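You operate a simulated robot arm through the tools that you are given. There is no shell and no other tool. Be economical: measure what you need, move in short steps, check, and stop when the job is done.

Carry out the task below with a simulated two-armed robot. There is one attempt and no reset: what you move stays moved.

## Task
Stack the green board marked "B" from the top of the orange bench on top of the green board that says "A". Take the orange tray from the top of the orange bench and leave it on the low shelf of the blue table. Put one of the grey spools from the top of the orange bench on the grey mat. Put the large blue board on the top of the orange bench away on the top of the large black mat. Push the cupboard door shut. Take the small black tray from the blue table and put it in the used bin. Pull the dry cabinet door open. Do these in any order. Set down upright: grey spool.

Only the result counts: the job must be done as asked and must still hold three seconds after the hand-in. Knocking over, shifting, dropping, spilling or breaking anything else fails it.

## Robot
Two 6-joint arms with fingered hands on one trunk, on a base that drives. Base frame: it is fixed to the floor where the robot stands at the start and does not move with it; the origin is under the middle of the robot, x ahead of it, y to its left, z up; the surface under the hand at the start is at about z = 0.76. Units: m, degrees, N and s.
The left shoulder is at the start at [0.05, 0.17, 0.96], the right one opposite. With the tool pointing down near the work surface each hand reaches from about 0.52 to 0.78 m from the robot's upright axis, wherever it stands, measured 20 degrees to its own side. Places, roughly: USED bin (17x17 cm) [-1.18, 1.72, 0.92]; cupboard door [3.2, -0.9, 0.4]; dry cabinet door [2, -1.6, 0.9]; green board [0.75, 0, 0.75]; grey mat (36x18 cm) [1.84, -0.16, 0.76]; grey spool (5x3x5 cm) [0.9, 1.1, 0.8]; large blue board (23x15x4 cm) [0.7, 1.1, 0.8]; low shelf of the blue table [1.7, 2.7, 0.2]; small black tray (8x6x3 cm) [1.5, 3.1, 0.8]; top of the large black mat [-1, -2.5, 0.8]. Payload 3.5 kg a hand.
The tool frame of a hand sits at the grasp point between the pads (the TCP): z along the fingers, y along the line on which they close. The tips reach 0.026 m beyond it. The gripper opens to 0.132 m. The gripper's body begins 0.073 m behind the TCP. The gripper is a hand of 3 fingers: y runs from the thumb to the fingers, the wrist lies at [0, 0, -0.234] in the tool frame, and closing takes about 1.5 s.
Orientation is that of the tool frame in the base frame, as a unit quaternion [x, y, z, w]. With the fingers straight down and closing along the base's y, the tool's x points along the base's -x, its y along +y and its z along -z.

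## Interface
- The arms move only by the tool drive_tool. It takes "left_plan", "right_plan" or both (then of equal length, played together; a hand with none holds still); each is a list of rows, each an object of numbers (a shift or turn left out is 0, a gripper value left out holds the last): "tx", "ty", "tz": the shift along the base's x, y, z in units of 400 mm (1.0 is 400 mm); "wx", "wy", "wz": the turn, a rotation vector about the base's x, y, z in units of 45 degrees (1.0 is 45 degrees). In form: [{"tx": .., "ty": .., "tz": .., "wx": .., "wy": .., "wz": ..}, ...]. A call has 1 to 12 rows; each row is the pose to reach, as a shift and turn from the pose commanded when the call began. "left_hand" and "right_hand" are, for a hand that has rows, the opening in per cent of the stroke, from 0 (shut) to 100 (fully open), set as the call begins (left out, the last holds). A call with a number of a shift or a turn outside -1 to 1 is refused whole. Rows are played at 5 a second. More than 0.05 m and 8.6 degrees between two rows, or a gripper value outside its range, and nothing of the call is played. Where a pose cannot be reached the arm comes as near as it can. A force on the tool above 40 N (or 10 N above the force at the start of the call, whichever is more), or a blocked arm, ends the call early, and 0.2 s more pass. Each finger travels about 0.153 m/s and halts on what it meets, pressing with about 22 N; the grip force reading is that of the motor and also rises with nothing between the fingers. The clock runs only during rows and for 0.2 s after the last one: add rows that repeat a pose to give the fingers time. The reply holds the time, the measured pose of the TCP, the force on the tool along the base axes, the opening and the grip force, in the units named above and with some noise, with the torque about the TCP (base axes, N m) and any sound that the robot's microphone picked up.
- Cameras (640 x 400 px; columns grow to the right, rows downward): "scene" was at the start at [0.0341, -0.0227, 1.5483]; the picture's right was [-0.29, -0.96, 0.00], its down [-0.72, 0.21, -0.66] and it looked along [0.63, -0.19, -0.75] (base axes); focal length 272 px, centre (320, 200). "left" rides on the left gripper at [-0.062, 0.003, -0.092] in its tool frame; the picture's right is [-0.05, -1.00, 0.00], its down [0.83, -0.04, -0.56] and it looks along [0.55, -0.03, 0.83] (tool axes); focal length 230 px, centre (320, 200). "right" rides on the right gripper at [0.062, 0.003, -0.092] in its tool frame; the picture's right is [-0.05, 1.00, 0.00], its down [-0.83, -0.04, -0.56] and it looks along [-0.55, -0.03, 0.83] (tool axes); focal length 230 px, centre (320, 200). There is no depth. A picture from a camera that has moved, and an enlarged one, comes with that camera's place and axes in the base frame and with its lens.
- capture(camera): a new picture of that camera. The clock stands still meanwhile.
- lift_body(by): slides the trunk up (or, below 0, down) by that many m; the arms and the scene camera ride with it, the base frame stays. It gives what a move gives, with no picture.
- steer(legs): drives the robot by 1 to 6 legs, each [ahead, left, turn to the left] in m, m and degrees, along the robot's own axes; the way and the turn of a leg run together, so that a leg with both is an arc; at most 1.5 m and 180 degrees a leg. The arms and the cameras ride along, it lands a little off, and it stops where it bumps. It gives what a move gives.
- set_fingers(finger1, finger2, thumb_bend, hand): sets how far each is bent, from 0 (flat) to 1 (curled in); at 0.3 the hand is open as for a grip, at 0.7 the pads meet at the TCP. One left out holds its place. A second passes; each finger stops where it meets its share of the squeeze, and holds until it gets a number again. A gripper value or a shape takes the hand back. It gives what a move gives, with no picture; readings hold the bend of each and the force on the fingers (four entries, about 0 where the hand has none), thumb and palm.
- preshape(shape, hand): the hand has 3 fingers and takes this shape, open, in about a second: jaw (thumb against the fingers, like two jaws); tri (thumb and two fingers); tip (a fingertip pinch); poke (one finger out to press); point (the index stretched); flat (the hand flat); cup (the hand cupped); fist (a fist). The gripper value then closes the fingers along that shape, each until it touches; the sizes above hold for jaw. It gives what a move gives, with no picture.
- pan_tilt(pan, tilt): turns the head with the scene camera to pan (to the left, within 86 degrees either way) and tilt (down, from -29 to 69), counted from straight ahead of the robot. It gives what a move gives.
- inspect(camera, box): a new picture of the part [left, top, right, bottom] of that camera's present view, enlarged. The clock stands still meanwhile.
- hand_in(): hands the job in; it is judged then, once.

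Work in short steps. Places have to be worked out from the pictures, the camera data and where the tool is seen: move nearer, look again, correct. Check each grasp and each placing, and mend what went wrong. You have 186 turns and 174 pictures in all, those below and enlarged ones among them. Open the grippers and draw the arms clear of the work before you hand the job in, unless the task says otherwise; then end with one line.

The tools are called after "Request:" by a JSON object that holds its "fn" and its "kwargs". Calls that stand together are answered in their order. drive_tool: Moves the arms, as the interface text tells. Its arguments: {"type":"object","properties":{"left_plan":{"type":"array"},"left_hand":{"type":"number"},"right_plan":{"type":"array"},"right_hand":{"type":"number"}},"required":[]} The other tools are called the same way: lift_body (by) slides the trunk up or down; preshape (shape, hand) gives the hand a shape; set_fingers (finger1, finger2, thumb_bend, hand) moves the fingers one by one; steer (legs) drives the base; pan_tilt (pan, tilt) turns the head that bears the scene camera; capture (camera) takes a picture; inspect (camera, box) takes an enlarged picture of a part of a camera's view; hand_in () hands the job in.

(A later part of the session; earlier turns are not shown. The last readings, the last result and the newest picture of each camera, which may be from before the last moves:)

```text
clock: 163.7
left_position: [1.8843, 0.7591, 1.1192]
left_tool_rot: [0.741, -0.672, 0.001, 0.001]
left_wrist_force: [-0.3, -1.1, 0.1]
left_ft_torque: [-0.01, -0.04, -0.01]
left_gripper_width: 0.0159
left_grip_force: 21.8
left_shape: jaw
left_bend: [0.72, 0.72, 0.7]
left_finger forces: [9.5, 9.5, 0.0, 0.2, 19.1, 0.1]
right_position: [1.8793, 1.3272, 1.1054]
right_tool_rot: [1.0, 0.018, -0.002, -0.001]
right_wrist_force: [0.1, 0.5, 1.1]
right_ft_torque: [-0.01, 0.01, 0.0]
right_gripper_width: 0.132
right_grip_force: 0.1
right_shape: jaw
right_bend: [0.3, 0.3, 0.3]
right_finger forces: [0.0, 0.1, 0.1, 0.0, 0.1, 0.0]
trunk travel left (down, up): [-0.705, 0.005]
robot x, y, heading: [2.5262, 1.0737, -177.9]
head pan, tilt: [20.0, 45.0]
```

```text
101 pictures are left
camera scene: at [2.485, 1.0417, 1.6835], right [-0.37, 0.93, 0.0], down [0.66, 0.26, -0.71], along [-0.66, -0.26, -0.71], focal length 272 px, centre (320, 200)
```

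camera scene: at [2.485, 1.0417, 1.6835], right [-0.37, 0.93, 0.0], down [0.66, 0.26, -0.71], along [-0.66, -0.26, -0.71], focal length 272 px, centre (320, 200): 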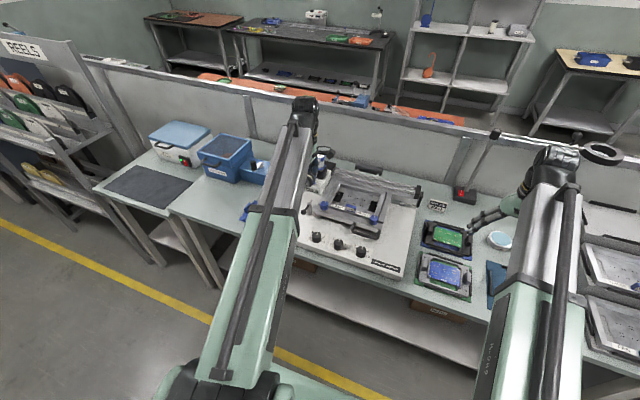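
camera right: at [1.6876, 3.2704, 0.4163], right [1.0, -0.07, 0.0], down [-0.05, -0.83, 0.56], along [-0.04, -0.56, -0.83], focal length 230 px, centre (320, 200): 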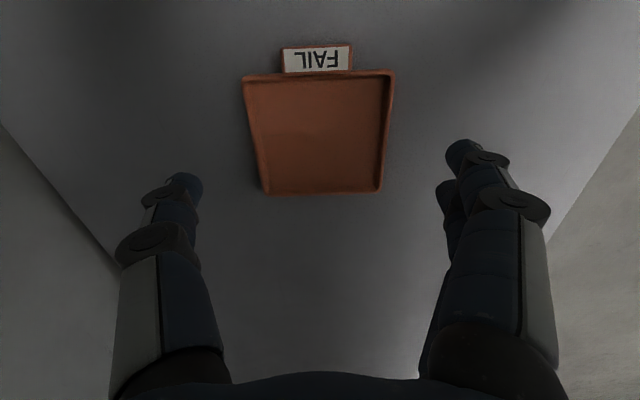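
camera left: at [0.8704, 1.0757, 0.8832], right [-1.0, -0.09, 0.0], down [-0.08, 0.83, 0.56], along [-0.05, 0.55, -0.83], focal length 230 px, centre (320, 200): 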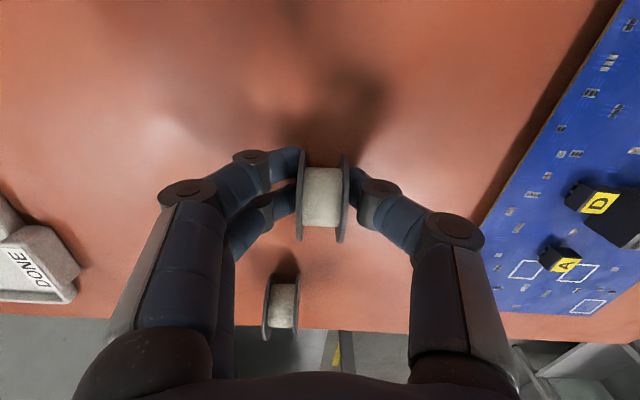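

The mat centre is ≈(1.86,-0.13). I slide 0.92 m to bring the spool over it.

Request:
{"fn": "steer", "kwargs": {"legs": [[0, 0.92, -2]]}}

Request:
{"fn": "capture", "kwargs": {"camera": "scene"}}

Request:
{"fn": "capture", "kwargs": {"camera": "left"}}

```text
clock: 168.5
left_position: [1.8988, -0.1486, 1.1207]
left_tool_rot: [0.733, -0.68, 0.0, 0.0]
left_wrist_force: [0.6, 0.7, -0.8]
left_ft_torque: [0.02, 0.0, 0.03]
left_gripper_width: 0.0162
left_grip_force: 21.8
left_shape: jaw
left_bend: [0.72, 0.72, 0.7]
left_finger forces: [9.5, 9.5, 0.0, 0.0, 19.2, 0.0]
right_position: [1.9071, 0.4175, 1.1063]
right_tool_rot: [1.0, 0.007, -0.002, -0.001]
right_wrist_force: [-0.1, -0.6, -0.7]
right_ft_torque: [0.02, -0.05, 0.0]
right_gripper_width: 0.1319
right_grip_force: 0.1
right_shape: jaw
right_bend: [0.3, 0.3, 0.3]
right_finger forces: [0.0, 0.0, 0.1, 0.0, 0.0, 0.1]
trunk travel left (down, up): [-0.705, 0.005]
robot x, y, heading: [2.5434, 0.1518, -179.3]
head pan, tilt: [20.0, 45.0]
```

```text
100 pictures are left
camera scene: at [2.5061, 0.12, 1.6834], right [-0.35, 0.94, 0.0], down [0.66, 0.25, -0.71], along [-0.66, -0.25, -0.71], focal length 272 px, centre (320, 200)
```

scene: 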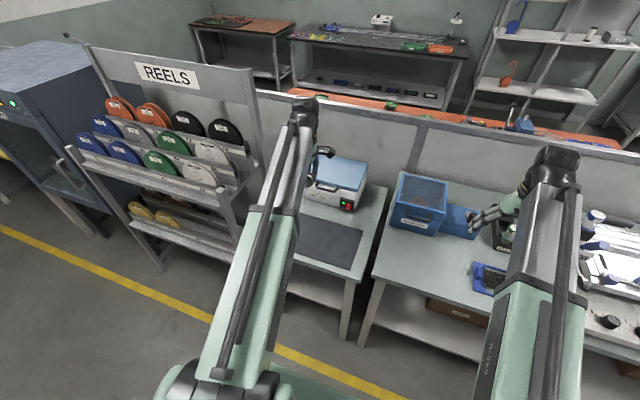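

```text
99 pictures are left
camera left: at [1.8906, -0.087, 1.2126], right [0.99, 0.13, 0.0], down [0.11, -0.82, 0.56], along [0.07, -0.55, -0.83], focal length 230 px, centre (320, 200)
```

left: 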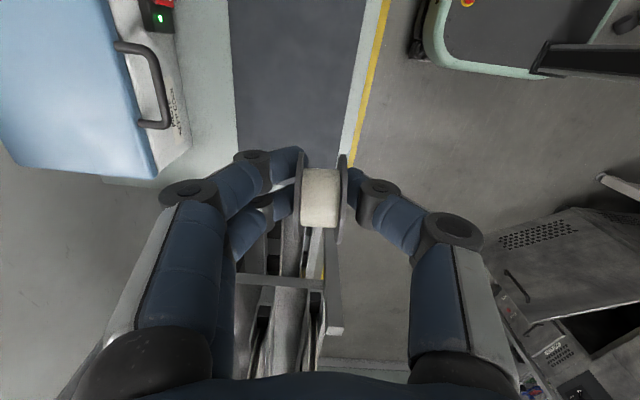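

I centre over the mat (≈(1.86,-0.11)) and descend to just above it.

Request:
{"fn": "drive_tool", "kwargs": {"left_plan": [{"tx": -0.05, "ty": 0.05}, {"tx": -0.097, "ty": 0.097}, {"tx": -0.097, "ty": 0.097, "tz": -0.1}, {"tx": -0.097, "ty": 0.097, "tz": -0.2}, {"tx": -0.097, "ty": 0.097, "tz": -0.3}, {"tx": -0.097, "ty": 0.097, "tz": -0.4}, {"tx": -0.097, "ty": 0.097, "tz": -0.5}, {"tx": -0.097, "ty": 0.097, "tz": -0.6}, {"tx": -0.097, "ty": 0.097, "tz": -0.7}, {"tx": -0.097, "ty": 0.097, "tz": -0.78}, {"tx": -0.097, "ty": 0.097, "tz": -0.78}]}}

Request:
{"fn": "capture", "kwargs": {"camera": "left"}}

Request:
{"fn": "capture", "kwargs": {"camera": "scene"}}

```text
clock: 170.9
left_position: [1.8622, -0.1116, 0.808]
left_tool_rot: [0.733, -0.68, 0.001, 0.001]
left_wrist_force: [1.0, -1.2, -0.3]
left_ft_torque: [0.03, 0.02, 0.0]
left_gripper_width: 0.0162
left_grip_force: 22.2
left_shape: jaw
left_bend: [0.72, 0.72, 0.7]
left_finger forces: [9.5, 9.6, 0.1, 0.0, 19.2, 0.0]
right_position: [1.9072, 0.419, 1.1042]
right_tool_rot: [1.0, 0.006, -0.002, -0.001]
right_wrist_force: [-0.5, -0.1, 0.3]
right_ft_torque: [0.0, 0.01, 0.02]
right_gripper_width: 0.1321
right_grip_force: 0.2
right_shape: jaw
right_bend: [0.3, 0.3, 0.3]
right_finger forces: [0.1, 0.0, 0.0, 0.1, 0.0, 0.0]
trunk travel left (down, up): [-0.705, 0.005]
robot x, y, heading: [2.5432, 0.1527, -179.6]
head pan, tilt: [20.0, 45.0]
```

```text
98 pictures are left
camera left: at [1.8518, -0.0493, 0.9009], right [0.99, 0.13, 0.0], down [0.11, -0.82, 0.56], along [0.07, -0.55, -0.83], focal length 230 px, centre (320, 200)
```

left: 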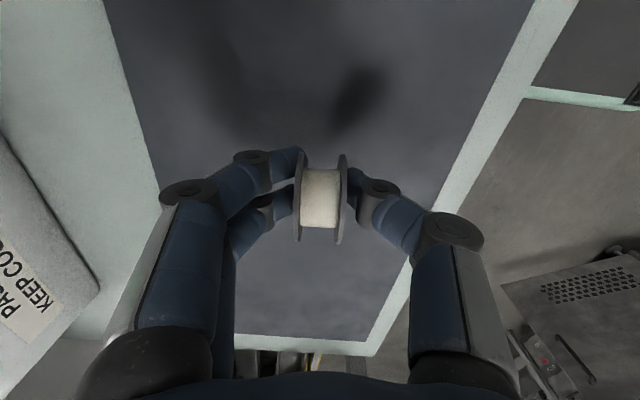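

```text
97 pictures are left
camera scene: at [2.5062, 0.1208, 1.6835], right [-0.35, 0.94, 0.0], down [0.66, 0.25, -0.71], along [-0.66, -0.25, -0.71], focal length 272 px, centre (320, 200)
```

scene: 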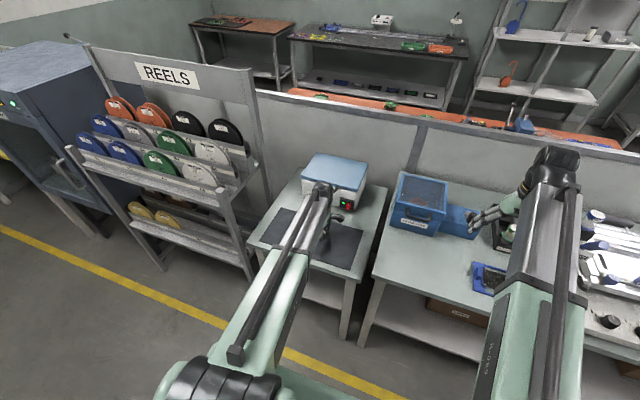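

The spool is well over the mat. I lower in fine steps until contact.

Request:
{"fn": "drive_tool", "kwargs": {"left_plan": [{"tz": -0.015}, {"tz": -0.025}, {"tz": -0.03}, {"tz": -0.034}, {"tz": -0.034}]}}

```text
clock: 172.1
left_position: [1.8604, -0.1106, 0.7955]
left_tool_rot: [0.733, -0.68, 0.0, 0.0]
left_wrist_force: [-0.3, 0.1, -0.9]
left_ft_torque: [-0.04, -0.02, -0.03]
left_gripper_width: 0.0162
left_grip_force: 22.2
left_shape: jaw
left_bend: [0.72, 0.72, 0.7]
left_finger forces: [9.5, 9.5, 0.0, 0.0, 19.0, 0.1]
right_position: [1.9078, 0.4198, 1.1038]
right_tool_rot: [1.0, 0.007, -0.002, -0.001]
right_wrist_force: [0.7, 0.4, -0.1]
right_ft_torque: [0.02, -0.01, 0.01]
right_gripper_width: 0.132
right_grip_force: 0.0
right_shape: jaw
right_bend: [0.3, 0.3, 0.3]
right_finger forces: [0.0, 0.1, 0.0, 0.0, 0.1, 0.0]
trunk travel left (down, up): [-0.705, 0.005]
robot x, y, heading: [2.543, 0.1465, -179.2]
head pan, tilt: [20.0, 45.0]
```

Request:
{"fn": "drive_tool", "kwargs": {"left_plan": [{"tz": -0.004}, {"tz": -0.008}, {"tz": -0.008}]}}

```text
clock: 172.9
left_position: [1.8605, -0.1101, 0.7908]
left_tool_rot: [0.733, -0.68, 0.001, 0.001]
left_wrist_force: [-0.4, 0.5, -0.6]
left_ft_torque: [0.01, -0.01, -0.01]
left_gripper_width: 0.0163
left_grip_force: 21.9
left_shape: jaw
left_bend: [0.72, 0.72, 0.7]
left_finger forces: [9.6, 9.5, 0.0, 0.0, 19.1, 0.0]
right_position: [1.9065, 0.4187, 1.1059]
right_tool_rot: [1.0, 0.007, -0.002, -0.001]
right_wrist_force: [-0.5, 0.1, 0.0]
right_ft_torque: [0.01, 0.01, 0.0]
right_gripper_width: 0.1317
right_grip_force: 0.1
right_shape: jaw
right_bend: [0.3, 0.3, 0.3]
right_finger forces: [0.0, 0.0, 0.0, 0.1, 0.0, 0.1]
trunk travel left (down, up): [-0.705, 0.005]
robot x, y, heading: [2.5463, 0.1485, -179.3]
head pan, tilt: [20.0, 45.0]
```

No contact yet; I continue down by 1 mm steps.

Request:
{"fn": "drive_tool", "kwargs": {"left_plan": [{"tz": -0.003}, {"tz": -0.005}, {"tz": -0.0075}, {"tz": -0.0075}]}}

```text
clock: 173.9
left_position: [1.8606, -0.1094, 0.7888]
left_tool_rot: [0.733, -0.68, 0.001, 0.0]
left_wrist_force: [0.3, 0.1, -0.4]
left_ft_torque: [0.02, -0.01, 0.02]
left_gripper_width: 0.0162
left_grip_force: 21.9
left_shape: jaw
left_bend: [0.72, 0.72, 0.7]
left_finger forces: [9.6, 9.5, 0.0, 0.1, 19.1, 0.0]
right_position: [1.907, 0.4186, 1.1062]
right_tool_rot: [1.0, 0.006, -0.002, -0.001]
right_wrist_force: [0.1, 0.2, 0.3]
right_ft_torque: [0.0, 0.0, 0.0]
right_gripper_width: 0.1315
right_grip_force: 0.0
right_shape: jaw
right_bend: [0.3, 0.3, 0.3]
right_finger forces: [0.0, 0.1, 0.0, 0.0, 0.0, 0.0]
trunk travel left (down, up): [-0.705, 0.005]
robot x, y, heading: [2.5458, 0.1491, -179.6]
head pan, tilt: [20.0, 45.0]
```

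Request:
{"fn": "drive_tool", "kwargs": {"left_plan": [{"tz": -0.003}, {"tz": -0.006}, {"tz": -0.009}, {"tz": -0.012}, {"tz": -0.012}]}}

Request:
{"fn": "inspect", "kwargs": {"camera": "left", "box": [220, 120, 420, 260]}}

```text
clock: 175.1
left_position: [1.8609, -0.1098, 0.7829]
left_tool_rot: [0.733, -0.68, 0.001, 0.001]
left_wrist_force: [0.6, 0.4, -0.5]
left_ft_torque: [0.01, 0.0, 0.0]
left_gripper_width: 0.0164
left_grip_force: 22.0
left_shape: jaw
left_bend: [0.72, 0.72, 0.7]
left_finger forces: [9.6, 9.5, 0.0, 0.0, 19.0, 0.0]
right_position: [1.9078, 0.4188, 1.1051]
right_tool_rot: [1.0, 0.006, -0.002, -0.001]
right_wrist_force: [0.0, -0.6, 0.5]
right_ft_torque: [0.03, 0.02, 0.04]
right_gripper_width: 0.1318
right_grip_force: 0.1
right_shape: jaw
right_bend: [0.3, 0.3, 0.3]
right_finger forces: [0.0, 0.1, 0.0, 0.0, 0.1, 0.1]
trunk travel left (down, up): [-0.705, 0.005]
robot x, y, heading: [2.545, 0.1508, -179.3]
head pan, tilt: [20.0, 45.0]
```

```text
2.86 times, centred on (320, 190) of left
camera zoom: at [1.8516, -0.0476, 0.8761], right [0.99, 0.13, 0.0], down [0.1, -0.82, 0.56], along [0.07, -0.55, -0.83], focal length 657 px, centre (320, 229)
```

zoom: 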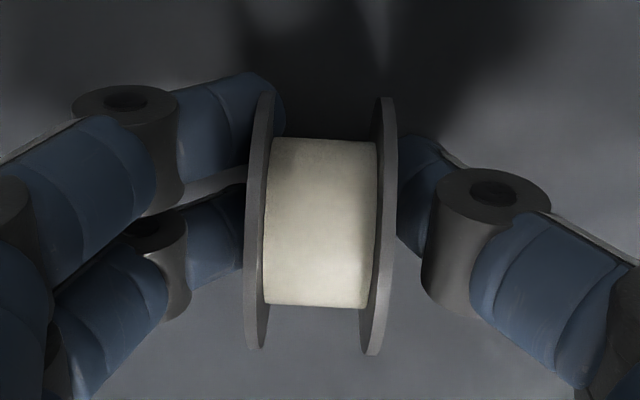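

Still floating slightly; I continue stepwise.

Request:
{"fn": "drive_tool", "kwargs": {"left_plan": [{"tz": -0.003}, {"tz": -0.006}, {"tz": -0.009}, {"tz": -0.0115}, {"tz": -0.0115}]}}

```text
clock: 176.3
left_position: [1.8599, -0.109, 0.7819]
left_tool_rot: [0.733, -0.68, -0.001, 0.001]
left_wrist_force: [-0.6, -0.2, 23.0]
left_ft_torque: [-0.02, 0.07, 0.0]
left_gripper_width: 0.0172
left_grip_force: 21.9
left_shape: jaw
left_bend: [0.73, 0.73, 0.71]
left_finger forces: [13.2, 13.3, 0.0, 0.1, 25.0, 0.0]
right_position: [1.9081, 0.4191, 1.1074]
right_tool_rot: [1.0, 0.006, -0.002, 0.0]
right_wrist_force: [-0.3, 0.3, 0.0]
right_ft_torque: [0.02, 0.0, 0.0]
right_gripper_width: 0.1319
right_grip_force: 0.0
right_shape: jaw
right_bend: [0.3, 0.3, 0.3]
right_finger forces: [0.0, 0.1, 0.0, 0.1, 0.0, 0.1]
trunk travel left (down, up): [-0.705, 0.005]
robot x, y, heading: [2.5463, 0.1479, -179.4]
head pan, tilt: [20.0, 45.0]
```

Contact at 23 N. I back off ~3.5 mm to relieve the push, then open.

Request:
{"fn": "drive_tool", "kwargs": {"left_plan": [{"tz": 0.004}, {"tz": 0.008}, {"tz": 0.008}]}}

Request:
{"fn": "drive_tool", "kwargs": {"left_plan": [{}, {}, {}, {}], "left_hand": 30}}

Request:
{"fn": "capture", "kwargs": {"camera": "left"}}

```text
clock: 177.1
left_position: [1.8615, -0.1092, 0.7823]
left_tool_rot: [0.733, -0.68, 0.0, 0.001]
left_wrist_force: [-2.0, -0.6, 9.2]
left_ft_torque: [-0.05, 0.13, -0.04]
left_gripper_width: 0.0172
left_grip_force: 21.7
left_shape: jaw
left_bend: [0.72, 0.73, 0.71]
left_finger forces: [12.5, 12.6, 0.0, 0.0, 22.8, 0.0]
right_position: [1.9078, 0.4183, 1.1052]
right_tool_rot: [1.0, 0.006, -0.003, 0.0]
right_wrist_force: [0.7, 0.3, 0.9]
right_ft_torque: [-0.01, 0.0, -0.03]
right_gripper_width: 0.1321
right_grip_force: 0.1
right_shape: jaw
right_bend: [0.3, 0.3, 0.3]
right_finger forces: [0.0, 0.0, 0.0, 0.0, 0.0, 0.0]
trunk travel left (down, up): [-0.705, 0.005]
robot x, y, heading: [2.5403, 0.1475, -179.4]
head pan, tilt: [20.0, 45.0]
```

```text
clock: 178.1
left_position: [1.8609, -0.1091, 0.7828]
left_tool_rot: [0.733, -0.68, 0.0, 0.0]
left_wrist_force: [-0.5, 0.0, -0.1]
left_ft_torque: [0.0, 0.04, 0.01]
left_gripper_width: 0.0393
left_grip_force: 0.1
left_shape: jaw
left_bend: [0.74, 0.74, 0.7]
left_finger forces: [0.0, 0.0, 0.0, 0.1, 0.0, 0.1]
right_position: [1.9067, 0.4183, 1.1047]
right_tool_rot: [1.0, 0.006, -0.002, -0.002]
right_wrist_force: [-0.6, 0.1, 0.1]
right_ft_torque: [-0.01, 0.01, -0.02]
right_gripper_width: 0.1322
right_grip_force: 0.0
right_shape: jaw
right_bend: [0.3, 0.3, 0.3]
right_finger forces: [0.1, 0.0, 0.1, 0.0, 0.0, 0.0]
trunk travel left (down, up): [-0.705, 0.005]
robot x, y, heading: [2.5423, 0.15, -179.4]
head pan, tilt: [20.0, 45.0]
```

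```text
95 pictures are left
camera left: at [1.8519, -0.0475, 0.8745], right [0.99, 0.13, 0.0], down [0.1, -0.82, 0.56], along [0.07, -0.55, -0.83], focal length 230 px, centre (320, 200)
```

left: 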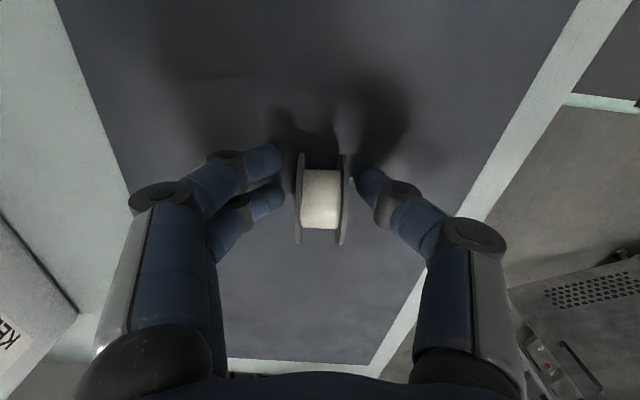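

The spool stands free. I open wider and lift straight up.

Request:
{"fn": "drive_tool", "kwargs": {"left_plan": [{}, {}, {"tz": 0.03}, {"tz": 0.1}, {"tz": 0.2}, {"tz": 0.3}, {"tz": 0.4}, {"tz": 0.5}, {"tz": 0.6}, {"tz": 0.7}, {"tz": 0.8}], "left_hand": 60}}

Request:
{"fn": "inspect", "kwargs": {"camera": "left", "box": [200, 0, 440, 220]}}

```text
clock: 180.5
left_position: [1.8615, -0.1098, 1.1019]
left_tool_rot: [0.733, -0.68, 0.002, 0.0]
left_wrist_force: [0.0, 0.2, -0.7]
left_ft_torque: [-0.03, 0.0, 0.0]
left_gripper_width: 0.0786
left_grip_force: 0.1
left_shape: jaw
left_bend: [0.71, 0.71, 0.71]
left_finger forces: [0.1, 0.0, 0.0, 0.0, 0.1, 0.0]
right_position: [1.9075, 0.4196, 1.1046]
right_tool_rot: [1.0, 0.006, -0.003, -0.001]
right_wrist_force: [0.0, 0.0, -0.4]
right_ft_torque: [0.01, -0.01, 0.02]
right_gripper_width: 0.132
right_grip_force: 0.1
right_shape: jaw
right_bend: [0.3, 0.3, 0.3]
right_finger forces: [0.0, 0.1, 0.1, 0.1, 0.0, 0.0]
trunk travel left (down, up): [-0.705, 0.005]
robot x, y, heading: [2.5413, 0.1487, -179.3]
head pan, tilt: [20.0, 45.0]
```

```text
1.82 times, centred on (320, 110) of left
camera zoom: at [1.8516, -0.0477, 1.1954], right [0.99, 0.13, 0.0], down [0.1, -0.82, 0.56], along [0.07, -0.55, -0.83], focal length 418 px, centre (320, 364)
```

zoom: 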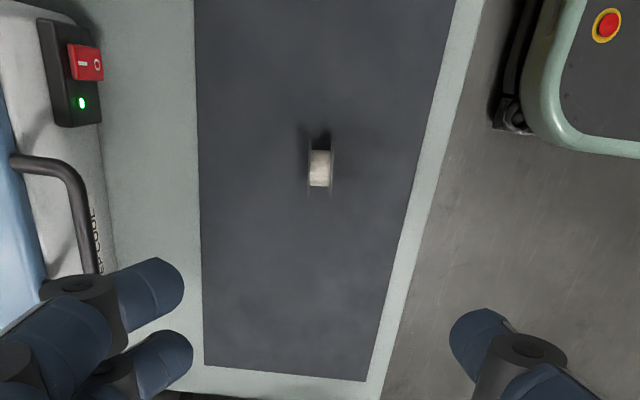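

The spool stands on the grey mat. Now I turn to face -y and view the cupboard door and dry cabinet.

Request:
{"fn": "steer", "kwargs": {"legs": [[-0.1, 0, 0], [0, 0, 89.3]]}}

Request:
{"fn": "pan_tilt", "kwargs": {"pan": 25, "tilt": 35}}

Request:
{"fn": "capture", "kwargs": {"camera": "scene"}}

Request:
{"fn": "pan_tilt", "kwargs": {"pan": -25, "tilt": 30}}

Request:
{"fn": "capture", "kwargs": {"camera": "scene"}}

```text
clock: 185.3
left_position: [2.8716, -0.5439, 1.1008]
left_tool_rot: [1.0, 0.013, 0.001, 0.0]
left_wrist_force: [0.3, 0.2, -0.3]
left_ft_torque: [-0.01, -0.02, 0.01]
left_gripper_width: 0.0787
left_grip_force: 0.1
left_shape: jaw
left_bend: [0.71, 0.71, 0.71]
left_finger forces: [0.0, 0.0, 0.0, 0.0, 0.0, 0.0]
right_position: [2.3466, -0.4708, 1.1048]
right_tool_rot: [0.72, 0.694, -0.002, 0.0]
right_wrist_force: [-0.9, 0.5, 0.4]
right_ft_torque: [0.01, 0.01, -0.01]
right_gripper_width: 0.1317
right_grip_force: 0.1
right_shape: jaw
right_bend: [0.3, 0.3, 0.3]
right_finger forces: [0.0, 0.0, 0.0, 0.0, 0.0, 0.1]
trunk travel left (down, up): [-0.705, 0.005]
robot x, y, heading: [2.646, 0.1503, -91.9]
head pan, tilt: [20.0, 45.0]
```

```text
clock: 186.1
left_position: [2.8721, -0.5436, 1.1025]
left_tool_rot: [1.0, 0.013, 0.0, -0.001]
left_wrist_force: [-0.4, -0.4, -0.4]
left_ft_torque: [0.0, 0.01, -0.03]
left_gripper_width: 0.0788
left_grip_force: 0.1
left_shape: jaw
left_bend: [0.71, 0.71, 0.71]
left_finger forces: [0.1, 0.0, 0.0, 0.0, 0.1, 0.1]
right_position: [2.346, -0.472, 1.1061]
right_tool_rot: [0.72, 0.694, -0.001, 0.001]
right_wrist_force: [-0.2, 0.7, -0.9]
right_ft_torque: [0.01, 0.0, 0.0]
right_gripper_width: 0.1317
right_grip_force: 0.1
right_shape: jaw
right_bend: [0.3, 0.3, 0.3]
right_finger forces: [0.0, 0.1, 0.0, 0.1, 0.0, 0.0]
trunk travel left (down, up): [-0.705, 0.005]
robot x, y, heading: [2.643, 0.1455, -92.1]
head pan, tilt: [25.0, 35.0]
```

```text
93 pictures are left
camera scene: at [2.6804, 0.1091, 1.6982], right [-0.92, -0.39, 0.0], down [-0.22, 0.53, -0.82], along [0.32, -0.75, -0.57], focal length 272 px, centre (320, 200)
```

scene: 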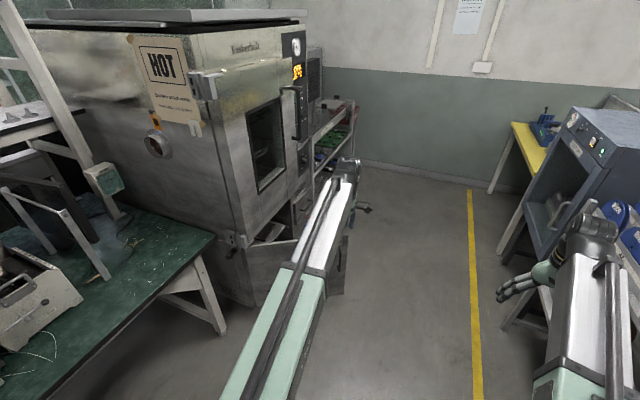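

```text
clock: 187.2
left_position: [2.8698, -0.5424, 1.1024]
left_tool_rot: [1.0, 0.013, 0.001, 0.0]
left_wrist_force: [0.4, -1.1, -0.5]
left_ft_torque: [0.03, 0.04, 0.02]
left_gripper_width: 0.0785
left_grip_force: 0.0
left_shape: jaw
left_bend: [0.71, 0.71, 0.71]
left_finger forces: [0.0, 0.0, 0.1, 0.0, 0.0, 0.1]
right_position: [2.3452, -0.4711, 1.1059]
right_tool_rot: [0.72, 0.694, -0.001, 0.0]
right_wrist_force: [0.4, 0.5, 0.2]
right_ft_torque: [-0.01, 0.01, -0.01]
right_gripper_width: 0.132
right_grip_force: 0.0
right_shape: jaw
right_bend: [0.3, 0.3, 0.3]
right_finger forces: [0.0, 0.0, 0.0, 0.0, 0.1, 0.0]
trunk travel left (down, up): [-0.705, 0.005]
robot x, y, heading: [2.6493, 0.1524, -92.4]
head pan, tilt: [-25.0, 30.0]
```

```text
92 pictures are left
camera scene: at [2.605, 0.1096, 1.7061], right [-0.89, 0.45, 0.0], down [0.23, 0.45, -0.87], along [-0.39, -0.77, -0.5], focal length 272 px, centre (320, 200)
```

scene: 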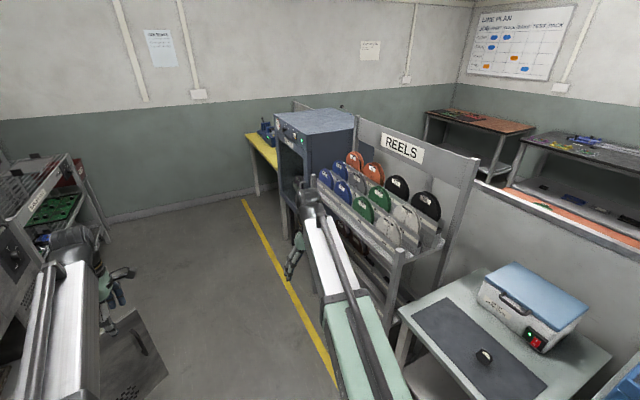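

The left arm hides the door; I use the left wrist camera to see it.

Request:
{"fn": "capture", "kwargs": {"camera": "left"}}

Request:
{"fn": "capture", "kwargs": {"camera": "right"}}

```text
91 pictures are left
camera left: at [2.808, -0.5478, 1.1949], right [-0.08, 1.0, 0.0], down [0.83, 0.06, 0.56], along [0.55, 0.04, -0.83], focal length 230 px, centre (320, 200)
```

left: 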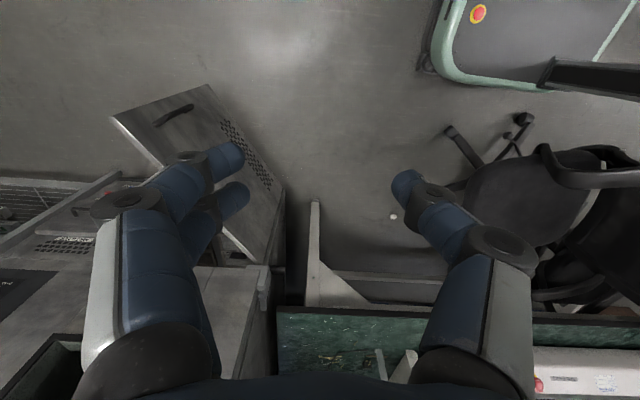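

```text
90 pictures are left
camera right: at [2.3505, -0.409, 1.197], right [1.0, -0.09, 0.0], down [-0.07, -0.83, 0.56], along [-0.05, -0.56, -0.83], focal length 230 px, centre (320, 200)
```

right: 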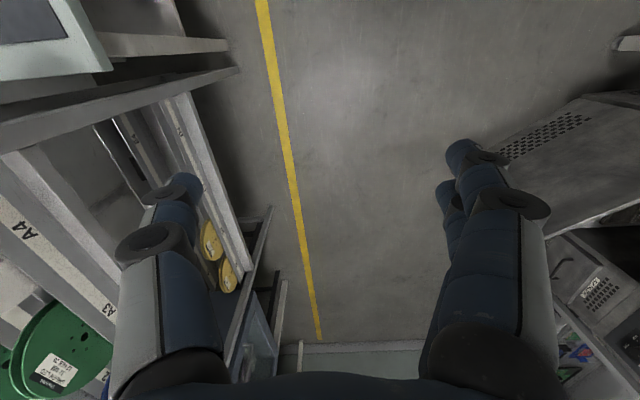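

Door geometry: hinge ≈(3.48,-0.70), free edge ≈(2.98,-1.02), top ≈0.66 m; it closes by pushing its near (+y) face. I move to face it at heading -58°.

Request:
{"fn": "steer", "kwargs": {"legs": [[0, 0, 34.3], [0.337, -0.443, 0]]}}

Request:
{"fn": "preshape", "kwargs": {"shape": "fist", "hand": "left"}}

Request:
{"fn": "pan_tilt", "kwargs": {"pan": 0, "tilt": 40}}

Request:
{"fn": "capture", "kwargs": {"camera": "scene"}}

```text
clock: 192.1
left_position: [3.0256, -0.823, 1.1019]
left_tool_rot: [0.952, 0.306, 0.0, 0.0]
left_wrist_force: [-0.3, -0.2, -0.4]
left_ft_torque: [0.01, -0.01, 0.03]
left_gripper_width: 0.0787
left_grip_force: 0.1
left_shape: jaw
left_bend: [0.71, 0.71, 0.71]
left_finger forces: [0.0, 0.0, 0.1, 0.0, 0.0, 0.0]
right_position: [2.55, -1.0583, 1.1057]
right_tool_rot: [0.484, 0.875, -0.001, 0.001]
right_wrist_force: [0.4, -0.4, 0.4]
right_ft_torque: [0.03, -0.04, 0.04]
right_gripper_width: 0.1318
right_grip_force: 0.2
right_shape: jaw
right_bend: [0.3, 0.3, 0.3]
right_finger forces: [0.1, 0.0, 0.1, 0.0, 0.1, 0.0]
trunk travel left (down, up): [-0.705, 0.005]
robot x, y, heading: [2.4536, -0.3714, -57.9]
head pan, tilt: [-25.0, 30.0]
```

```text
clock: 193.0
left_position: [3.0266, -0.8213, 1.1022]
left_tool_rot: [0.952, 0.306, 0.0, -0.001]
left_wrist_force: [-0.7, 1.0, -0.2]
left_ft_torque: [0.02, 0.02, 0.01]
left_gripper_width: 0.0
left_grip_force: 0.1
left_shape: fist
left_bend: [0.93, 0.93, 0.54]
left_finger forces: [0.1, 0.0, 0.1, 0.0, 0.0, 0.1]
right_position: [2.5504, -1.0567, 1.1054]
right_tool_rot: [0.484, 0.875, -0.003, 0.002]
right_wrist_force: [0.8, 0.0, 0.4]
right_ft_torque: [0.02, -0.03, 0.01]
right_gripper_width: 0.1321
right_grip_force: 0.0
right_shape: jaw
right_bend: [0.3, 0.3, 0.3]
right_finger forces: [0.0, 0.0, 0.1, 0.0, 0.0, 0.1]
trunk travel left (down, up): [-0.705, 0.005]
robot x, y, heading: [2.447, -0.3726, -58.1]
head pan, tilt: [-25.0, 30.0]
```

```text
clock: 193.9
left_position: [3.0256, -0.8223, 1.1018]
left_tool_rot: [0.952, 0.307, 0.001, 0.0]
left_wrist_force: [0.2, 0.7, -0.1]
left_ft_torque: [-0.03, 0.01, -0.01]
left_gripper_width: 0.0
left_grip_force: 0.0
left_shape: fist
left_bend: [0.94, 0.93, 0.54]
left_finger forces: [0.0, 0.0, 0.0, 0.1, 0.0, 0.1]
right_position: [2.5511, -1.057, 1.1059]
right_tool_rot: [0.484, 0.875, -0.002, 0.001]
right_wrist_force: [-0.3, 0.3, -0.1]
right_ft_torque: [0.0, -0.02, 0.0]
right_gripper_width: 0.1318
right_grip_force: 0.0
right_shape: jaw
right_bend: [0.3, 0.3, 0.3]
right_finger forces: [0.0, 0.0, 0.1, 0.0, 0.0, 0.1]
trunk travel left (down, up): [-0.705, 0.005]
robot x, y, heading: [2.4537, -0.3763, -57.8]
head pan, tilt: [0.0, 40.0]
```

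```text
89 pictures are left
camera scene: at [2.4728, -0.4126, 1.6907], right [-0.85, -0.53, 0.0], down [-0.34, 0.54, -0.77], along [0.41, -0.65, -0.64], focal length 272 px, centre (320, 200)
```

scene: 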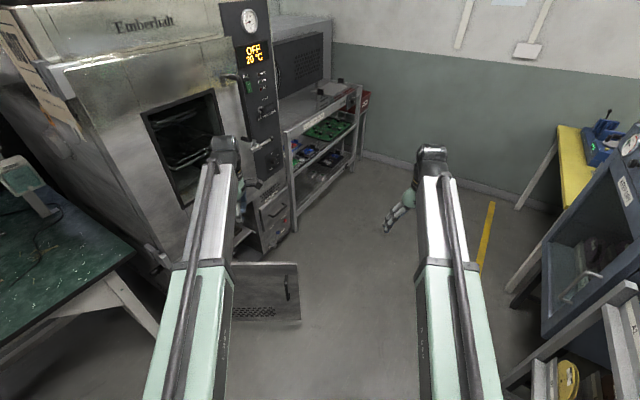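

I lower the trunk 0.25 m and the left fist to z≈0.5 beside the door face.

Request:
{"fn": "lift_body", "kwargs": {"by": -0.28}}

Request:
{"fn": "drive_tool", "kwargs": {"left_plan": [{"tz": -0.12}, {"tz": -0.24}, {"tz": -0.36}, {"tz": -0.48}, {"tz": -0.6}, {"tz": -0.72}, {"tz": -0.8}, {"tz": -0.8}]}}

Request:
{"fn": "capture", "kwargs": {"camera": "scene"}}

Request:
{"fn": "capture", "kwargs": {"camera": "left"}}

```text
clock: 196.7
left_position: [3.0272, -0.8214, 0.8227]
left_tool_rot: [0.952, 0.306, 0.001, 0.0]
left_wrist_force: [-0.4, -0.5, -0.9]
left_ft_torque: [-0.06, -0.01, -0.01]
left_gripper_width: 0.0001
left_grip_force: 0.0
left_shape: fist
left_bend: [0.95, 0.95, 0.54]
left_finger forces: [0.1, 0.0, 0.1, 0.1, 0.1, 0.0]
right_position: [2.5519, -1.0572, 0.8252]
right_tool_rot: [0.483, 0.876, -0.002, 0.001]
right_wrist_force: [-0.3, 0.1, 0.1]
right_ft_torque: [-0.04, 0.02, 0.01]
right_gripper_width: 0.1318
right_grip_force: 0.0
right_shape: jaw
right_bend: [0.3, 0.3, 0.3]
right_finger forces: [0.0, 0.0, 0.0, 0.0, 0.0, 0.0]
trunk travel left (down, up): [-0.425, 0.285]
robot x, y, heading: [2.4518, -0.3736, -58.0]
head pan, tilt: [0.0, 40.0]
```

```text
clock: 198.5
left_position: [3.0264, -0.8213, 0.5035]
left_tool_rot: [0.952, 0.307, 0.001, -0.001]
left_wrist_force: [0.0, 0.4, -0.7]
left_ft_torque: [0.0, -0.03, -0.01]
left_gripper_width: 0.0
left_grip_force: 0.1
left_shape: fist
left_bend: [0.95, 0.95, 0.54]
left_finger forces: [0.0, 0.0, 0.0, 0.0, 0.1, 0.0]
right_position: [2.5509, -1.0568, 0.8247]
right_tool_rot: [0.484, 0.875, -0.001, 0.001]
right_wrist_force: [-0.3, -0.4, -0.3]
right_ft_torque: [0.0, 0.0, -0.01]
right_gripper_width: 0.1319
right_grip_force: 0.0
right_shape: jaw
right_bend: [0.3, 0.3, 0.3]
right_finger forces: [0.1, 0.1, 0.0, 0.1, 0.0, 0.1]
trunk travel left (down, up): [-0.425, 0.285]
robot x, y, heading: [2.45, -0.3718, -57.8]
head pan, tilt: [0.0, 40.0]
```

```text
88 pictures are left
camera scene: at [2.4729, -0.4126, 1.4107], right [-0.85, -0.53, 0.0], down [-0.34, 0.54, -0.77], along [0.41, -0.65, -0.64], focal length 272 px, centre (320, 200)
```

scene: 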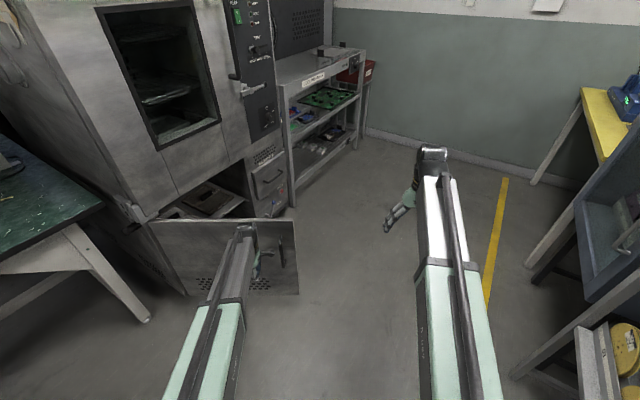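

```text
87 pictures are left
camera left: at [2.9762, -0.8592, 0.5948], right [-0.62, 0.78, 0.0], down [0.65, 0.52, 0.56], along [0.43, 0.35, -0.83], focal length 230 px, centre (320, 200)
```

left: 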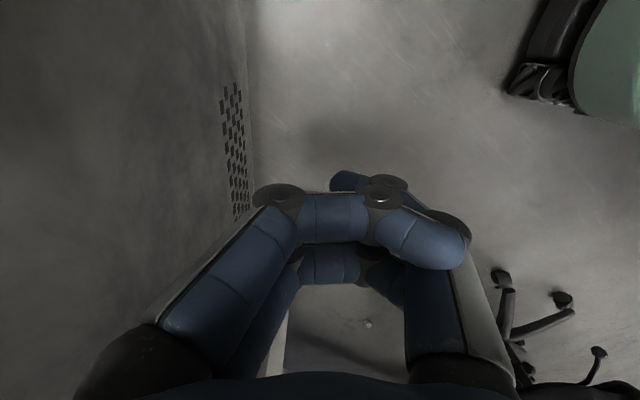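

The fist faces the door. I push by driving the base in short arcs following the door's swing.

Request:
{"fn": "steer", "kwargs": {"legs": [[0.06, 0.03, 0], [0.134, 0, 0]]}}

Request:
{"fn": "capture", "kwargs": {"camera": "scene"}}

```text
clock: 200.4
left_position: [3.1532, -0.9707, 0.5029]
left_tool_rot: [0.952, 0.306, 0.0, -0.001]
left_wrist_force: [-0.3, 0.3, 0.8]
left_ft_torque: [-0.03, -0.01, 0.02]
left_gripper_width: 0.0
left_grip_force: 0.1
left_shape: fist
left_bend: [0.96, 0.95, 0.54]
left_finger forces: [0.1, 0.1, 0.0, 0.0, 0.1, 0.0]
right_position: [2.678, -1.206, 0.8249]
right_tool_rot: [0.484, 0.875, -0.001, 0.002]
right_wrist_force: [-0.1, -0.8, -0.2]
right_ft_torque: [0.0, 0.0, 0.0]
right_gripper_width: 0.1317
right_grip_force: 0.0
right_shape: jaw
right_bend: [0.3, 0.3, 0.3]
right_finger forces: [0.0, 0.0, 0.0, 0.1, 0.0, 0.0]
trunk travel left (down, up): [-0.425, 0.285]
robot x, y, heading: [2.5754, -0.5221, -57.5]
head pan, tilt: [0.0, 40.0]
```

```text
86 pictures are left
camera scene: at [2.6007, -0.5604, 1.4107], right [-0.85, -0.53, 0.0], down [-0.34, 0.55, -0.77], along [0.41, -0.65, -0.64], focal length 272 px, centre (320, 200)
```

scene: 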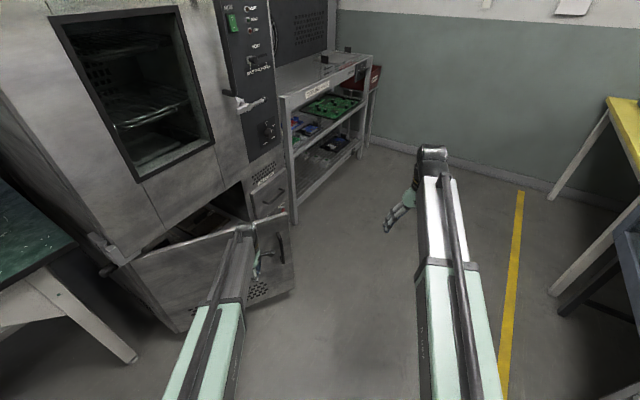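

The door is swinging shut with little force. I continue the arc.

Request:
{"fn": "steer", "kwargs": {"legs": [[0.142, 0.044, 0], [0.1, 0.08, 0]]}}

Request:
{"fn": "capture", "kwargs": {"camera": "scene"}}

```text
clock: 202.6
left_position: [3.3827, -1.1094, 0.5028]
left_tool_rot: [0.952, 0.305, 0.002, -0.001]
left_wrist_force: [0.1, 0.4, 0.9]
left_ft_torque: [0.0, 0.03, 0.01]
left_gripper_width: 0.0004
left_grip_force: 0.0
left_shape: fist
left_bend: [0.96, 0.96, 0.54]
left_finger forces: [0.0, 0.0, 0.1, 0.1, 0.1, 0.0]
right_position: [2.9081, -1.3425, 0.8262]
right_tool_rot: [0.486, 0.874, -0.001, 0.002]
right_wrist_force: [0.4, -0.5, -0.1]
right_ft_torque: [-0.02, 0.0, 0.0]
right_gripper_width: 0.1318
right_grip_force: 0.1
right_shape: jaw
right_bend: [0.3, 0.3, 0.3]
right_finger forces: [0.0, 0.1, 0.0, 0.0, 0.0, 0.1]
trunk travel left (down, up): [-0.425, 0.285]
robot x, y, heading: [2.8088, -0.661, -58.3]
head pan, tilt: [0.0, 40.0]
```

```text
85 pictures are left
camera scene: at [2.8328, -0.6983, 1.4107], right [-0.85, -0.53, 0.0], down [-0.34, 0.55, -0.77], along [0.4, -0.65, -0.64], focal length 272 px, centre (320, 200)
```

scene: 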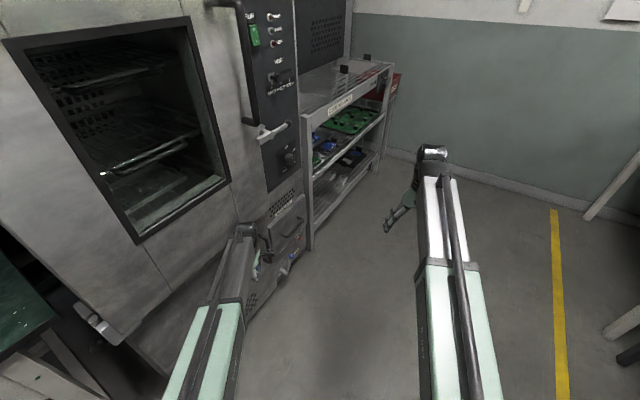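

Nearly closed. I push the fist in +x in small steps to seat it, then look.

Request:
{"fn": "drive_tool", "kwargs": {"left_plan": [{"tx": 0.03}, {"tx": 0.06}, {"tx": 0.09}, {"tx": 0.12}, {"tx": 0.15}]}}

Request:
{"fn": "capture", "kwargs": {"camera": "left"}}

Request:
{"fn": "capture", "kwargs": {"camera": "scene"}}

```text
clock: 204.0
left_position: [3.3843, -1.1123, 0.496]
left_tool_rot: [0.962, 0.272, -0.003, -0.011]
left_wrist_force: [0.3, 0.0, 0.0]
left_ft_torque: [0.03, 0.02, 0.01]
left_gripper_width: 0.0
left_grip_force: 0.2
left_shape: fist
left_bend: [0.96, 0.96, 0.54]
left_finger forces: [0.0, 0.1, 0.0, 0.1, 0.0, 0.0]
left hand out of reach, approached as far as the arm can: row 4, 5
right_position: [2.9017, -1.3416, 0.8274]
right_tool_rot: [0.486, 0.874, -0.001, 0.002]
right_wrist_force: [-0.5, 0.5, 0.4]
right_ft_torque: [0.02, -0.02, 0.0]
right_gripper_width: 0.1318
right_grip_force: 0.0
right_shape: jaw
right_bend: [0.3, 0.3, 0.3]
right_finger forces: [0.1, 0.0, 0.1, 0.0, 0.1, 0.0]
trunk travel left (down, up): [-0.425, 0.285]
robot x, y, heading: [2.807, -0.658, -58.1]
head pan, tilt: [0.0, 40.0]
stopped in row 5 (left hand): the arm was blocked; the commanded pose is now the measured one
```

```text
84 pictures are left
camera left: at [3.3336, -1.1476, 0.5894], right [-0.57, 0.82, 0.02], down [0.69, 0.46, 0.56], along [0.45, 0.33, -0.83], focal length 230 px, centre (320, 200)
```

left: 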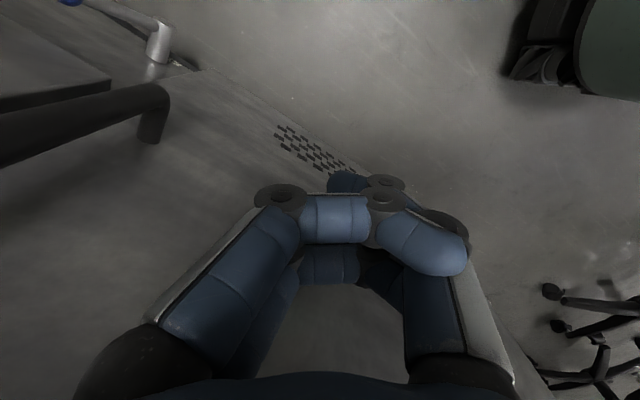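

```text
83 pictures are left
camera scene: at [2.8254, -0.6953, 1.4121], right [-0.85, -0.53, 0.0], down [-0.34, 0.55, -0.77], along [0.41, -0.65, -0.64], focal length 272 px, centre (320, 200)
```

scene: 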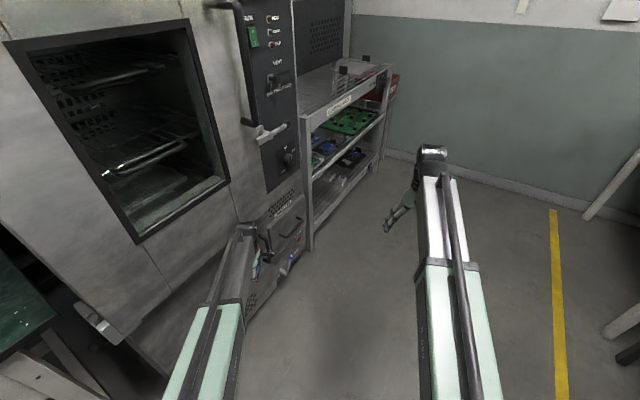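

The door edge now appears at x≈3.485, i.e. practically closed. I give one more small push with the base toward +x.

Request:
{"fn": "steer", "kwargs": {"legs": [[0.032, 0.05, 0]]}}

Request:
{"fn": "capture", "kwargs": {"camera": "left"}}

```text
clock: 204.7
left_position: [3.3828, -1.1142, 0.4904]
left_tool_rot: [0.963, 0.268, -0.005, -0.012]
left_wrist_force: [0.3, -0.7, 0.0]
left_ft_torque: [0.01, 0.02, -0.01]
left_gripper_width: 0.0001
left_grip_force: 0.0
left_shape: fist
left_bend: [0.97, 0.96, 0.54]
left_finger forces: [0.0, 0.0, 0.1, 0.0, 0.0, 0.0]
right_position: [2.9066, -1.3421, 0.8258]
right_tool_rot: [0.488, 0.873, -0.001, 0.0]
right_wrist_force: [0.7, 0.0, -0.4]
right_ft_torque: [-0.02, -0.03, 0.0]
right_gripper_width: 0.1317
right_grip_force: 0.0
right_shape: jaw
right_bend: [0.3, 0.3, 0.3]
right_finger forces: [0.0, 0.0, 0.1, 0.0, 0.0, 0.0]
trunk travel left (down, up): [-0.425, 0.285]
robot x, y, heading: [2.8073, -0.6619, -58.2]
head pan, tilt: [0.0, 40.0]
stopped in leg 1: the robot was blocked; the commanded pose is now the measured one
```

```text
82 pictures are left
camera left: at [3.3326, -1.15, 0.5845], right [-0.56, 0.83, 0.03], down [0.7, 0.45, 0.55], along [0.45, 0.33, -0.83], focal length 230 px, centre (320, 200)
```

left: 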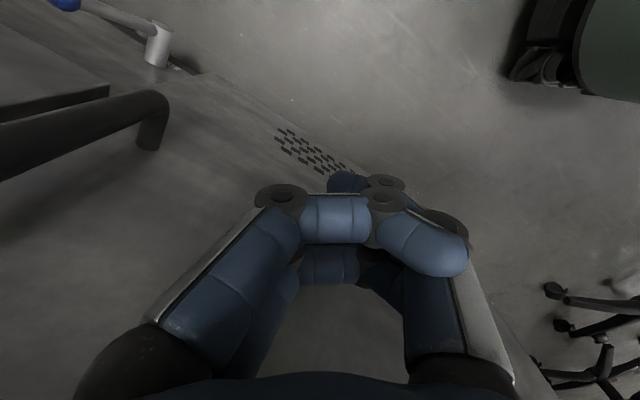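

Blocked — the door is seated. I back away and verify.

Request:
{"fn": "steer", "kwargs": {"legs": [[-0.35, -0.1, 0]]}}

Request:
{"fn": "pan_tilt", "kwargs": {"pan": 20, "tilt": 35}}

Request:
{"fn": "capture", "kwargs": {"camera": "scene"}}

Request:
{"fn": "capture", "kwargs": {"camera": "left"}}

```text
clock: 207.1
left_position: [3.115, -0.8647, 0.4911]
left_tool_rot: [0.962, 0.271, -0.005, -0.014]
left_wrist_force: [0.7, 0.7, -0.1]
left_ft_torque: [0.02, 0.0, 0.03]
left_gripper_width: 0.0001
left_grip_force: 0.0
left_shape: fist
left_bend: [1.0, 1.0, 0.54]
left_finger forces: [0.0, 0.0, 0.1, 0.1, 0.0, 0.0]
right_position: [2.6396, -1.0962, 0.8249]
right_tool_rot: [0.485, 0.875, -0.001, 0.001]
right_wrist_force: [0.1, 0.4, 0.0]
right_ft_torque: [0.02, -0.02, 0.02]
right_gripper_width: 0.132
right_grip_force: 0.0
right_shape: jaw
right_bend: [0.3, 0.3, 0.3]
right_finger forces: [0.1, 0.1, 0.1, 0.0, 0.1, 0.0]
trunk travel left (down, up): [-0.425, 0.285]
robot x, y, heading: [2.5416, -0.4099, -58.2]
head pan, tilt: [0.0, 40.0]
```

```text
clock: 207.9
left_position: [3.1159, -0.864, 0.4916]
left_tool_rot: [0.962, 0.271, -0.004, -0.013]
left_wrist_force: [0.4, 0.0, -0.2]
left_ft_torque: [-0.03, 0.01, 0.01]
left_gripper_width: 0.0
left_grip_force: 0.2
left_shape: fist
left_bend: [1.0, 1.0, 0.54]
left_finger forces: [0.0, 0.1, 0.0, 0.0, 0.1, 0.0]
right_position: [2.6378, -1.0967, 0.8248]
right_tool_rot: [0.485, 0.874, -0.002, 0.0]
right_wrist_force: [0.5, 0.5, 0.0]
right_ft_torque: [0.02, -0.04, -0.02]
right_gripper_width: 0.132
right_grip_force: 0.1
right_shape: jaw
right_bend: [0.3, 0.3, 0.3]
right_finger forces: [0.1, 0.0, 0.0, 0.0, 0.0, 0.0]
trunk travel left (down, up): [-0.425, 0.285]
robot x, y, heading: [2.5389, -0.4098, -57.8]
head pan, tilt: [20.0, 35.0]
```

```text
81 pictures are left
camera scene: at [2.5863, -0.4332, 1.4182], right [-0.62, -0.79, 0.0], down [-0.45, 0.35, -0.82], along [0.65, -0.5, -0.57], focal length 272 px, centre (320, 200)
```

scene: 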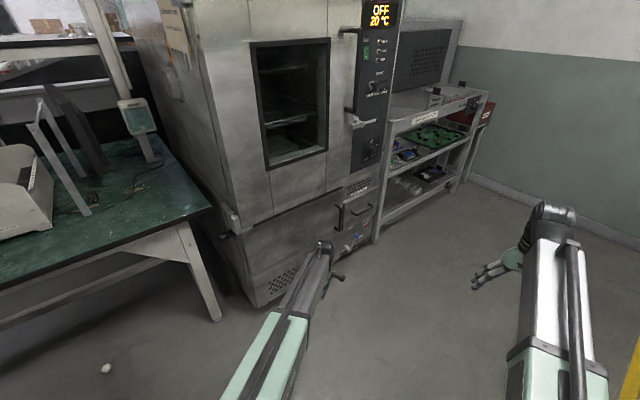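

```text
80 pictures are left
camera left: at [3.065, -0.9009, 0.5842], right [-0.57, 0.82, 0.03], down [0.7, 0.46, 0.55], along [0.44, 0.33, -0.83], focal length 230 px, centre (320, 200)
```

left: 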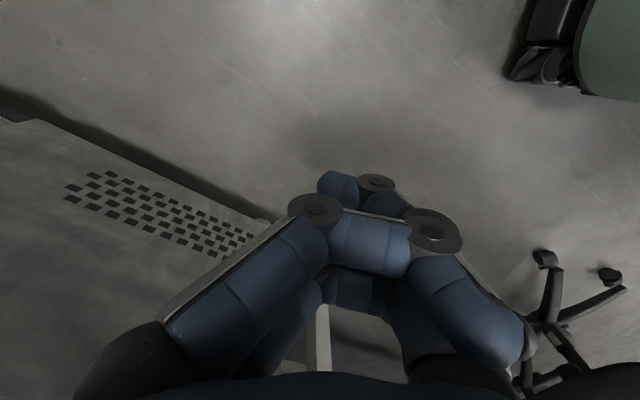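

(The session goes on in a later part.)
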